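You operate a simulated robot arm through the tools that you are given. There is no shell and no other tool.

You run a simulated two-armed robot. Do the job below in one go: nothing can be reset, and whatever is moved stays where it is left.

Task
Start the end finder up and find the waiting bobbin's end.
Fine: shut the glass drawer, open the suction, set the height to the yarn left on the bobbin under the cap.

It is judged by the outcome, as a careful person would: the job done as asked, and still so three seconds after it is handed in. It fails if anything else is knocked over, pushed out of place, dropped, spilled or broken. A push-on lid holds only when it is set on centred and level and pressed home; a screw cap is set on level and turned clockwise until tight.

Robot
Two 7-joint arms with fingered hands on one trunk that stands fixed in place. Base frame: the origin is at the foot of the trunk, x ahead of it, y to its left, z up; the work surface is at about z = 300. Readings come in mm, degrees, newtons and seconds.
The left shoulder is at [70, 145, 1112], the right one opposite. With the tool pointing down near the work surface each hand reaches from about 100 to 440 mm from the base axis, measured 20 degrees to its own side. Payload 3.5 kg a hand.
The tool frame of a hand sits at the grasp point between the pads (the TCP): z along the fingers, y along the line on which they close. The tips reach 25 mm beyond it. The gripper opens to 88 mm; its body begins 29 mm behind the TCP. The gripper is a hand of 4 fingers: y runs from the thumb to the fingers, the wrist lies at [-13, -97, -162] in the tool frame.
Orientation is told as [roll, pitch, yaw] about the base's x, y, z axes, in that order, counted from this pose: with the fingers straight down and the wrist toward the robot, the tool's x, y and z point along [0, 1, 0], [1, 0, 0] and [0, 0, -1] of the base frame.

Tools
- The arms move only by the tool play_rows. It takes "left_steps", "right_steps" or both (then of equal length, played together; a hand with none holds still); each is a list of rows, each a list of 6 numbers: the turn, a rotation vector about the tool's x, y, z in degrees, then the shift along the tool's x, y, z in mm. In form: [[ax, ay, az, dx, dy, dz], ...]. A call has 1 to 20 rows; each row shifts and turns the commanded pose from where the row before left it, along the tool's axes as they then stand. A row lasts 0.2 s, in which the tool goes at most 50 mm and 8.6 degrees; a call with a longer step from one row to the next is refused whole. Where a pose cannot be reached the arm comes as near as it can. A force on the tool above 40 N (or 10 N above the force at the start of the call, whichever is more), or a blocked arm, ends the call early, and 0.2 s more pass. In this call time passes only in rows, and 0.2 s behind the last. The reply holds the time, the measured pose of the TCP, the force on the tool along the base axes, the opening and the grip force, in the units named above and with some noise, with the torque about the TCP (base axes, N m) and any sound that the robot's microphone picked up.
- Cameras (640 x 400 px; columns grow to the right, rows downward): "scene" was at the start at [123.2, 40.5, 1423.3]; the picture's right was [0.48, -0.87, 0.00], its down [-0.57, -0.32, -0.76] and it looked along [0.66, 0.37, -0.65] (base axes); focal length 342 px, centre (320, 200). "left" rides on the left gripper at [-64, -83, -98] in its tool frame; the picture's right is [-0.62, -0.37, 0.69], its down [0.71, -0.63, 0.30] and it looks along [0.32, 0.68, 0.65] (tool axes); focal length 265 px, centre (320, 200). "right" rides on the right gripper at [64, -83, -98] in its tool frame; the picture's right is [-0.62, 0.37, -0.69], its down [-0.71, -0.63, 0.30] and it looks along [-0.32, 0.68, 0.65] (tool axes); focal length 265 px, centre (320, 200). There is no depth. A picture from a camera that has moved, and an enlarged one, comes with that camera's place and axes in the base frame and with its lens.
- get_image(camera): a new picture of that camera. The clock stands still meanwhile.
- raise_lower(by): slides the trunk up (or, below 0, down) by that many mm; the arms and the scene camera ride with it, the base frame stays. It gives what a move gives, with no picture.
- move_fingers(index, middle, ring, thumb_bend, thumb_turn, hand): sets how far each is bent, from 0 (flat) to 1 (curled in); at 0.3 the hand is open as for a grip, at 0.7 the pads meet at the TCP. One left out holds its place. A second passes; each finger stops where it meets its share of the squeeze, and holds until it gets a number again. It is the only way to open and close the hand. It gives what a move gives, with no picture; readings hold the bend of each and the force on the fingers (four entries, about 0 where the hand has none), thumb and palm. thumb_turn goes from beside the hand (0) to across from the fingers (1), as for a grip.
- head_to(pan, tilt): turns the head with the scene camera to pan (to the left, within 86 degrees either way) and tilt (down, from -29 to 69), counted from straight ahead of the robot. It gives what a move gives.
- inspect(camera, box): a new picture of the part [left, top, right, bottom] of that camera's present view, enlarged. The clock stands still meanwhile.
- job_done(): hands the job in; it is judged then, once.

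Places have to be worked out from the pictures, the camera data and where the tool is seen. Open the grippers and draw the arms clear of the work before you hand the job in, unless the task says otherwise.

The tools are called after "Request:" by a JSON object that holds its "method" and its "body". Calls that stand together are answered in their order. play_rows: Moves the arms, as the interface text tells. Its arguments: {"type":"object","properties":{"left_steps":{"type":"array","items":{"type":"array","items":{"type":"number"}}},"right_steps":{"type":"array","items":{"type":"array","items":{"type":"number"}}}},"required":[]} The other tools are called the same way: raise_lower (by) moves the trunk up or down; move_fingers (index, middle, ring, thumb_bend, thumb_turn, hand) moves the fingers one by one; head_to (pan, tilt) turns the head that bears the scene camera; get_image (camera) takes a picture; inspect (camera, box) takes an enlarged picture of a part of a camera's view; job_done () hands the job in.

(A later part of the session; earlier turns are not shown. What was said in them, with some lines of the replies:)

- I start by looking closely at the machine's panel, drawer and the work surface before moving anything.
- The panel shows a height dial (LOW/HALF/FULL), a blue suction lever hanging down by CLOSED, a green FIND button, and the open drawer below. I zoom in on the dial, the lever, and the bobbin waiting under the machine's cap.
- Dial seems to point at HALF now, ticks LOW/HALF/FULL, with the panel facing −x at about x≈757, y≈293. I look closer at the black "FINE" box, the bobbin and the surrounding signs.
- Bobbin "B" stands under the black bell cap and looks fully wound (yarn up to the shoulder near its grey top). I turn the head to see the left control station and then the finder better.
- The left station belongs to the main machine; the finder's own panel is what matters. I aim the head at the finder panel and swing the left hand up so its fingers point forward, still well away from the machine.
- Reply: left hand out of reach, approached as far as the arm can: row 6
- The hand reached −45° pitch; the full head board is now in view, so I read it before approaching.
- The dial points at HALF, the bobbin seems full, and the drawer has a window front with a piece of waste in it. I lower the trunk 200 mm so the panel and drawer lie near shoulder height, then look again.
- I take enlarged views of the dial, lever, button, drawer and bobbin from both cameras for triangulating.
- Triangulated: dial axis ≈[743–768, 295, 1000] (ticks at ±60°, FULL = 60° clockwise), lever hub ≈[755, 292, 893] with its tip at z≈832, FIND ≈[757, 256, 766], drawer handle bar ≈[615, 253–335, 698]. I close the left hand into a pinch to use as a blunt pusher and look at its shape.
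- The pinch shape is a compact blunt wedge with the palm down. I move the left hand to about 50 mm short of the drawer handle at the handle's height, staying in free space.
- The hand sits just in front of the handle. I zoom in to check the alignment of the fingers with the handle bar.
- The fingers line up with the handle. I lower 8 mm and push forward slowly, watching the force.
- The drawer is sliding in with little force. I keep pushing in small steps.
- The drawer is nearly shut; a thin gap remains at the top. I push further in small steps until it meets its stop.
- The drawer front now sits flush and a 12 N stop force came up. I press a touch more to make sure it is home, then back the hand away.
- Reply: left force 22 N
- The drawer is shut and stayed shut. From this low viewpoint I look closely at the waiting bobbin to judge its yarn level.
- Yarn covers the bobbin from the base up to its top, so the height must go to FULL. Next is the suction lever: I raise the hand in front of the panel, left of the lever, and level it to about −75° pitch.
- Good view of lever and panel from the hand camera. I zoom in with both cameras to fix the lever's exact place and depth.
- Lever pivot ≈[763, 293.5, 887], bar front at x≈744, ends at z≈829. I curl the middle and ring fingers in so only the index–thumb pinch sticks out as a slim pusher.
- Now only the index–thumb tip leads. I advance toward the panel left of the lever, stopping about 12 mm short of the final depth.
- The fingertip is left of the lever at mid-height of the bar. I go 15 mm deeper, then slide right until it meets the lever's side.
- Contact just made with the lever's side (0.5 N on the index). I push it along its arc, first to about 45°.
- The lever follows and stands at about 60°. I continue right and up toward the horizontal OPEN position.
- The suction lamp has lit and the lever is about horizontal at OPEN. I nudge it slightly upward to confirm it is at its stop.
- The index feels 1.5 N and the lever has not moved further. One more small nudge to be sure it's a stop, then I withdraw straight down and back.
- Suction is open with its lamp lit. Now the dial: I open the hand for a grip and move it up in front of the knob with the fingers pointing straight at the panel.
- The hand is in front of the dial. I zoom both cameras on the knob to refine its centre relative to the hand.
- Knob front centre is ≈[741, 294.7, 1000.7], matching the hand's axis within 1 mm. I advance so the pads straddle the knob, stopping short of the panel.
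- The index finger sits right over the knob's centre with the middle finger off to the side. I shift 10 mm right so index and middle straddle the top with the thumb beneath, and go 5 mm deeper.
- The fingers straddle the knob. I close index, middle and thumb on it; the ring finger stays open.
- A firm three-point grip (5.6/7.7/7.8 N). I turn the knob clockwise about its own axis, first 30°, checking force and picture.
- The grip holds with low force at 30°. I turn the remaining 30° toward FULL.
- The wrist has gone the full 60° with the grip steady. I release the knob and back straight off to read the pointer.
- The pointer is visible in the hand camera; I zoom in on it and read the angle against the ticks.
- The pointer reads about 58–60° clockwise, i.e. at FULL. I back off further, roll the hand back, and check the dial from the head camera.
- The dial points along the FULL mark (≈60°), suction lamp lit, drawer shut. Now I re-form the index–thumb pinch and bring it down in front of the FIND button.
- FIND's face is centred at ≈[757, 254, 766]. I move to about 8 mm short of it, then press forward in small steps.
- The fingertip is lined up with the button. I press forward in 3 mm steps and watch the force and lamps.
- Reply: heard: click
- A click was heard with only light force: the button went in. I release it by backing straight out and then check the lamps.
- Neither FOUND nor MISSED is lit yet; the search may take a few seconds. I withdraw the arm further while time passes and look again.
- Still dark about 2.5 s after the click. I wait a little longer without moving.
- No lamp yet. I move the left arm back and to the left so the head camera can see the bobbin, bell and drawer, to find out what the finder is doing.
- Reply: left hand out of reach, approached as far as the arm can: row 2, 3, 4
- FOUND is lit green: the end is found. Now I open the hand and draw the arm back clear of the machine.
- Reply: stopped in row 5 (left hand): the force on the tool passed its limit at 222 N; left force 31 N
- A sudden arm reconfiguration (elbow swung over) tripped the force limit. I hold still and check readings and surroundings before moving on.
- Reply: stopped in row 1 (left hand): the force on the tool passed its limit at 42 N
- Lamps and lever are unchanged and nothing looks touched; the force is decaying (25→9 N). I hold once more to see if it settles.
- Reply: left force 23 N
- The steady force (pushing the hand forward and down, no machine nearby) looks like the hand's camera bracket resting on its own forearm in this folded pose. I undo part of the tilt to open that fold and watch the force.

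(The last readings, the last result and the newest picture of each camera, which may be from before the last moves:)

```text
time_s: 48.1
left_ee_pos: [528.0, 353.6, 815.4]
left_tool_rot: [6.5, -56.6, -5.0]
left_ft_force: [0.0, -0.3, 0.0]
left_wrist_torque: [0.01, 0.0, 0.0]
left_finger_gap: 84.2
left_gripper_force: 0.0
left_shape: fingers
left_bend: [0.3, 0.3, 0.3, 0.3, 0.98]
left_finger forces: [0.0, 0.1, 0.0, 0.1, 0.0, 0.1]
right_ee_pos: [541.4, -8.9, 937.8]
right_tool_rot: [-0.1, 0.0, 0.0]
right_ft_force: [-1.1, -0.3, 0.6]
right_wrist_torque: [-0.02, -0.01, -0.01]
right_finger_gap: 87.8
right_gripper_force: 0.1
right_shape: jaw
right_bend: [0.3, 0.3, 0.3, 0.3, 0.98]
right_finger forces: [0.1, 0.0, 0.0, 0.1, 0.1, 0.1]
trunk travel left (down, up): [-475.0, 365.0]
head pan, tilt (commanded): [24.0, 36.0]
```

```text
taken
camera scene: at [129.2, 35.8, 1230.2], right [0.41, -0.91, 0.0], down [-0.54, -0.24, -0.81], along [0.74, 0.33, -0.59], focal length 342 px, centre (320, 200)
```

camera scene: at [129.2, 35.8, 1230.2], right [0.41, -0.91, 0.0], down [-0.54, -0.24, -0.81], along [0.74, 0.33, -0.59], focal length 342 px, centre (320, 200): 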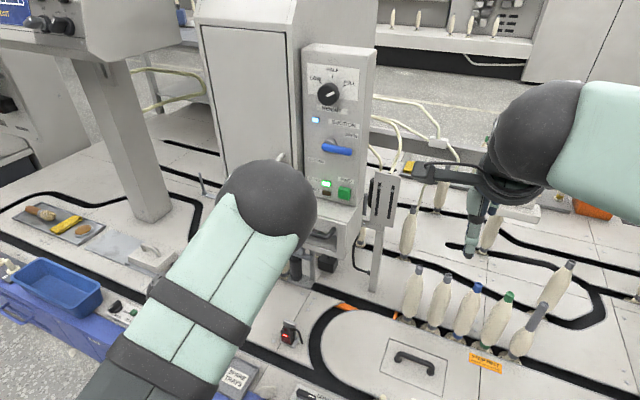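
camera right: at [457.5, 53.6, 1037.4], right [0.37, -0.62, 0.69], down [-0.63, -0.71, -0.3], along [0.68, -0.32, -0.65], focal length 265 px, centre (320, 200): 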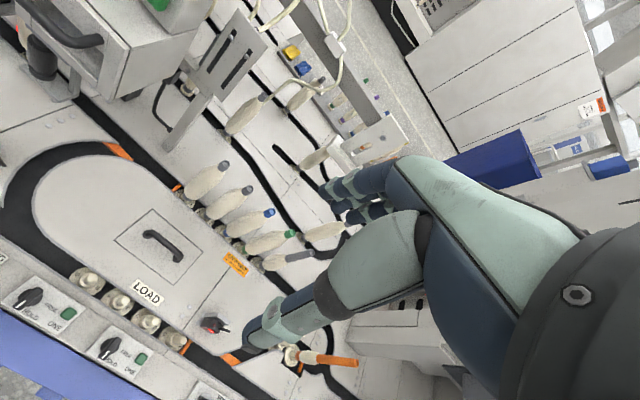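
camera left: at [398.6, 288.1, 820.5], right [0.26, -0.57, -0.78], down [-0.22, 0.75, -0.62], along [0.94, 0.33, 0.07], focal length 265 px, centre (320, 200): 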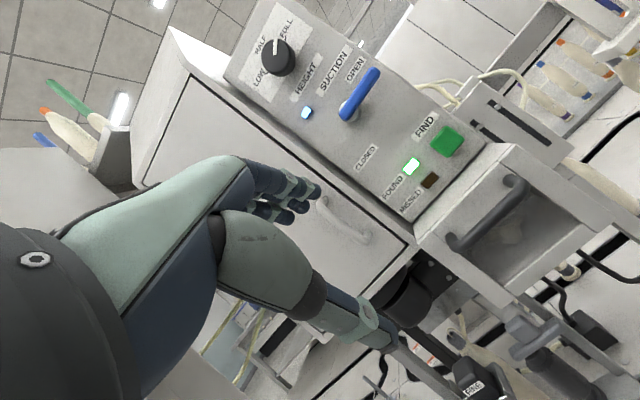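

The force is zero again and the arm is back in its earlier, unfolded posture. The safest retreat is to raise the trunk, which lifts both arms away from the work without changing any joints.

Request:
{"method": "raise_lower", "body": {"by": 200}}

Request:
{"method": "get_image", "body": {"camera": "scene"}}

Request:
{"method": "get_image", "body": {"camera": "left"}}

Request:
{"method": "get_image", "body": {"camera": "right"}}

```text
time_s: 50.3
left_ee_pos: [528.5, 354.4, 1016.0]
left_tool_rot: [6.6, -56.6, -5.0]
left_ft_force: [0.5, 0.7, 0.6]
left_wrist_torque: [-0.02, 0.01, 0.0]
left_finger_gap: 84.7
left_gripper_force: 0.0
left_shape: fingers
left_bend: [0.3, 0.3, 0.3, 0.3, 0.98]
left_finger forces: [0.0, 0.0, 0.0, 0.0, 0.0, 0.0]
right_ee_pos: [539.7, -9.7, 1137.5]
right_tool_rot: [0.0, 0.0, 0.0]
right_ft_force: [0.1, 0.3, 0.4]
right_wrist_torque: [0.01, 0.0, 0.03]
right_finger_gap: 87.8
right_gripper_force: 0.0
right_shape: jaw
right_bend: [0.3, 0.3, 0.3, 0.3, 0.98]
right_finger forces: [0.0, 0.0, 0.1, 0.0, 0.0, 0.0]
trunk travel left (down, up): [-675.0, 165.0]
head pan, tilt (commanded): [24.0, 36.0]
```

```text
taken
camera scene: at [129.4, 35.2, 1430.2], right [0.41, -0.91, 0.0], down [-0.54, -0.24, -0.81], along [0.74, 0.33, -0.59], focal length 342 px, centre (320, 200)
```

scene: 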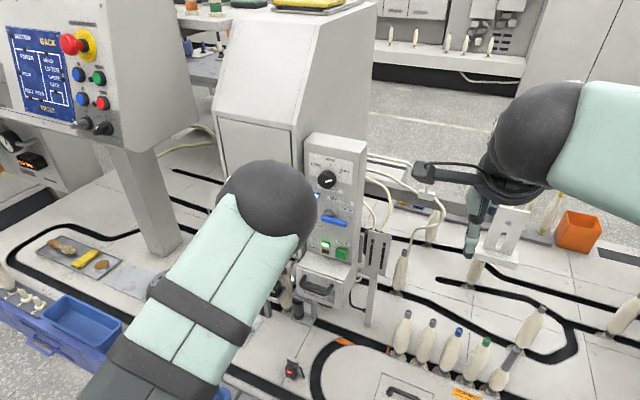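

```text
taken
camera left: at [399.5, 289.3, 997.8], right [0.38, -0.57, -0.73], down [-0.1, 0.76, -0.65], along [0.92, 0.32, 0.23], focal length 265 px, centre (320, 200)
```

left: 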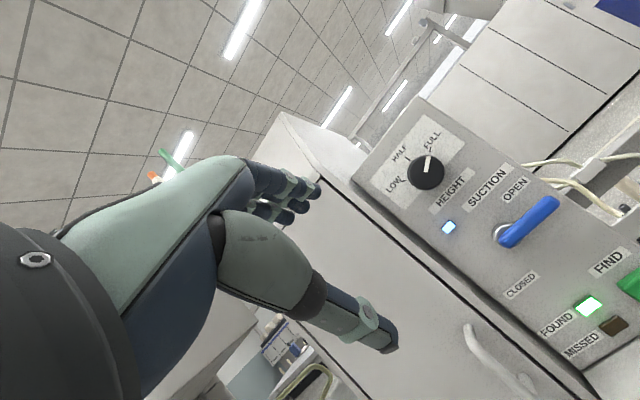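

```text
taken
camera right: at [457.8, 53.5, 1237.3], right [0.37, -0.62, 0.69], down [-0.63, -0.71, -0.3], along [0.68, -0.32, -0.65], focal length 265 px, centre (320, 200)
```

right: 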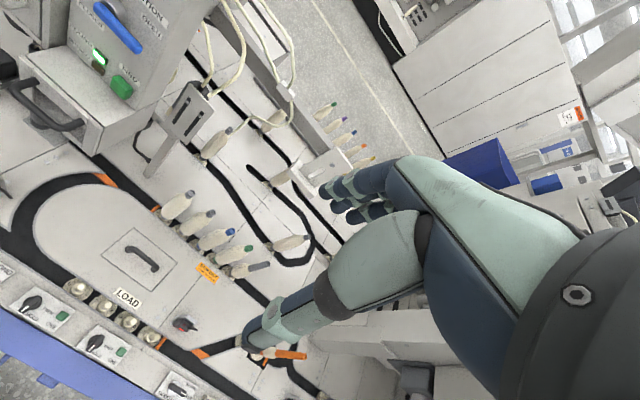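

FOUND stays lit, MISSED is dark, everything else stands as before, and both hands are open and clear. A final zoomed check of the dial, lever and drawer before handing in.

Request:
{"method": "inspect", "body": {"camera": "left", "box": [360, 100, 640, 380]}}

Request:
{"method": "inspect", "body": {"camera": "right", "box": [0, 0, 200, 180]}}

Request:
{"method": "inspect", "body": {"camera": "scene", "box": [260, 130, 400, 330]}}

```text
1.43 times, centred on (500, 240) of left
camera zoom: at [399.5, 289.3, 997.8], right [0.38, -0.57, -0.73], down [-0.1, 0.76, -0.65], along [0.92, 0.32, 0.23], focal length 379 px, centre (63, 143)
```

zoom: 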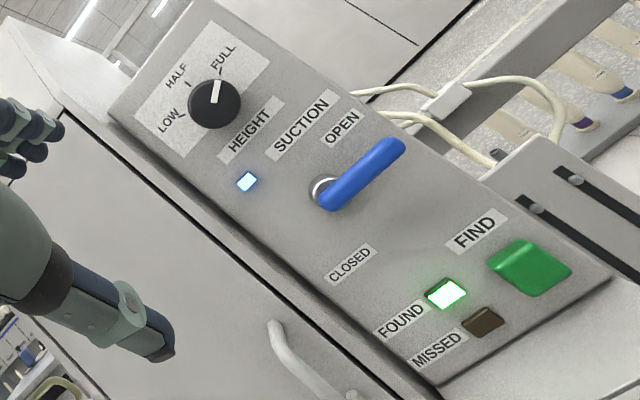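

```text
2.22 times, centred on (100, 90) of right
camera zoom: at [457.8, 53.5, 1237.3], right [0.37, -0.62, 0.69], down [-0.63, -0.71, -0.3], along [0.68, -0.32, -0.65], focal length 590 px, centre (809, 444)
```

zoom: 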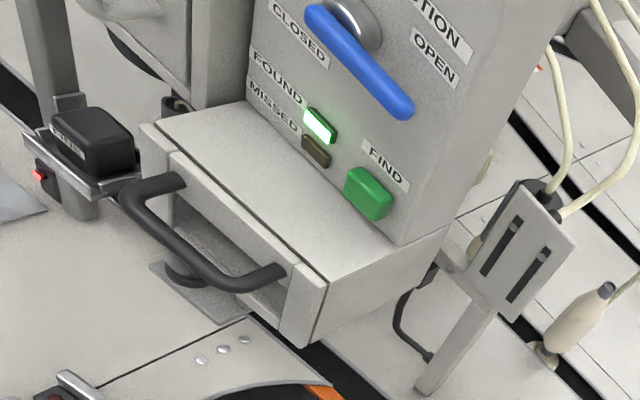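

```text
2.00 times, centred on (330, 230) of scene
camera zoom: at [129.4, 35.2, 1430.2], right [0.41, -0.91, 0.0], down [-0.54, -0.24, -0.81], along [0.74, 0.33, -0.59], focal length 684 px, centre (300, 140)
```

zoom: 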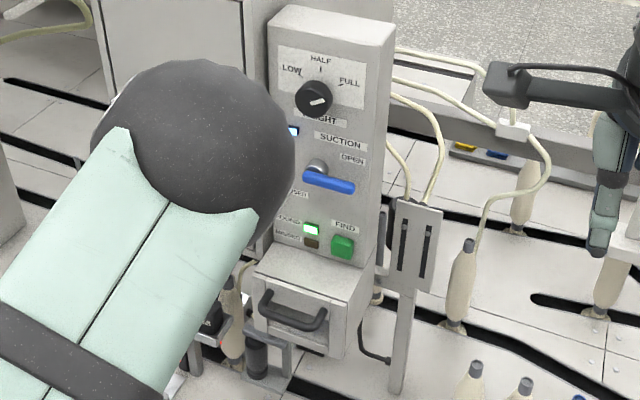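

The drawer is shut flush, the suction is open with its lamp lit, the height is on FULL, and FOUND is lit. Both hands are open and clear of the machine, so I hand the job in.

Request:
{"method": "job_done", "body": {}}

```text
The job is handed in.
```

The end finder ran and found the waiting bobbin's end: the green FOUND lamp is lit and MISSED is dark.

- **Drawer:** the glass drawer is pushed fully shut, flush with its housing.
- **Suction:** the lever is at OPEN against its stop, and its lamp is lit.
- **Height:** the dial is on FULL, because yarn covers the bobbin under the cap from its base to near the top.
- **FIND:** I pressed it once and heard a click; the FOUND lamp came on about five to six seconds later.

While I was drawing the left arm back, it folded in on itself and tripped the force limit at 222 N. It looked like the hand touching its own forearm. Nothing around it looked moved, and the lamps, lever, dial and drawer were unchanged. I undid part of the tilt until the force cleared, then raised the trunk to lift both arms away. Both hands are open; the left is about 180 mm in front of the panel.
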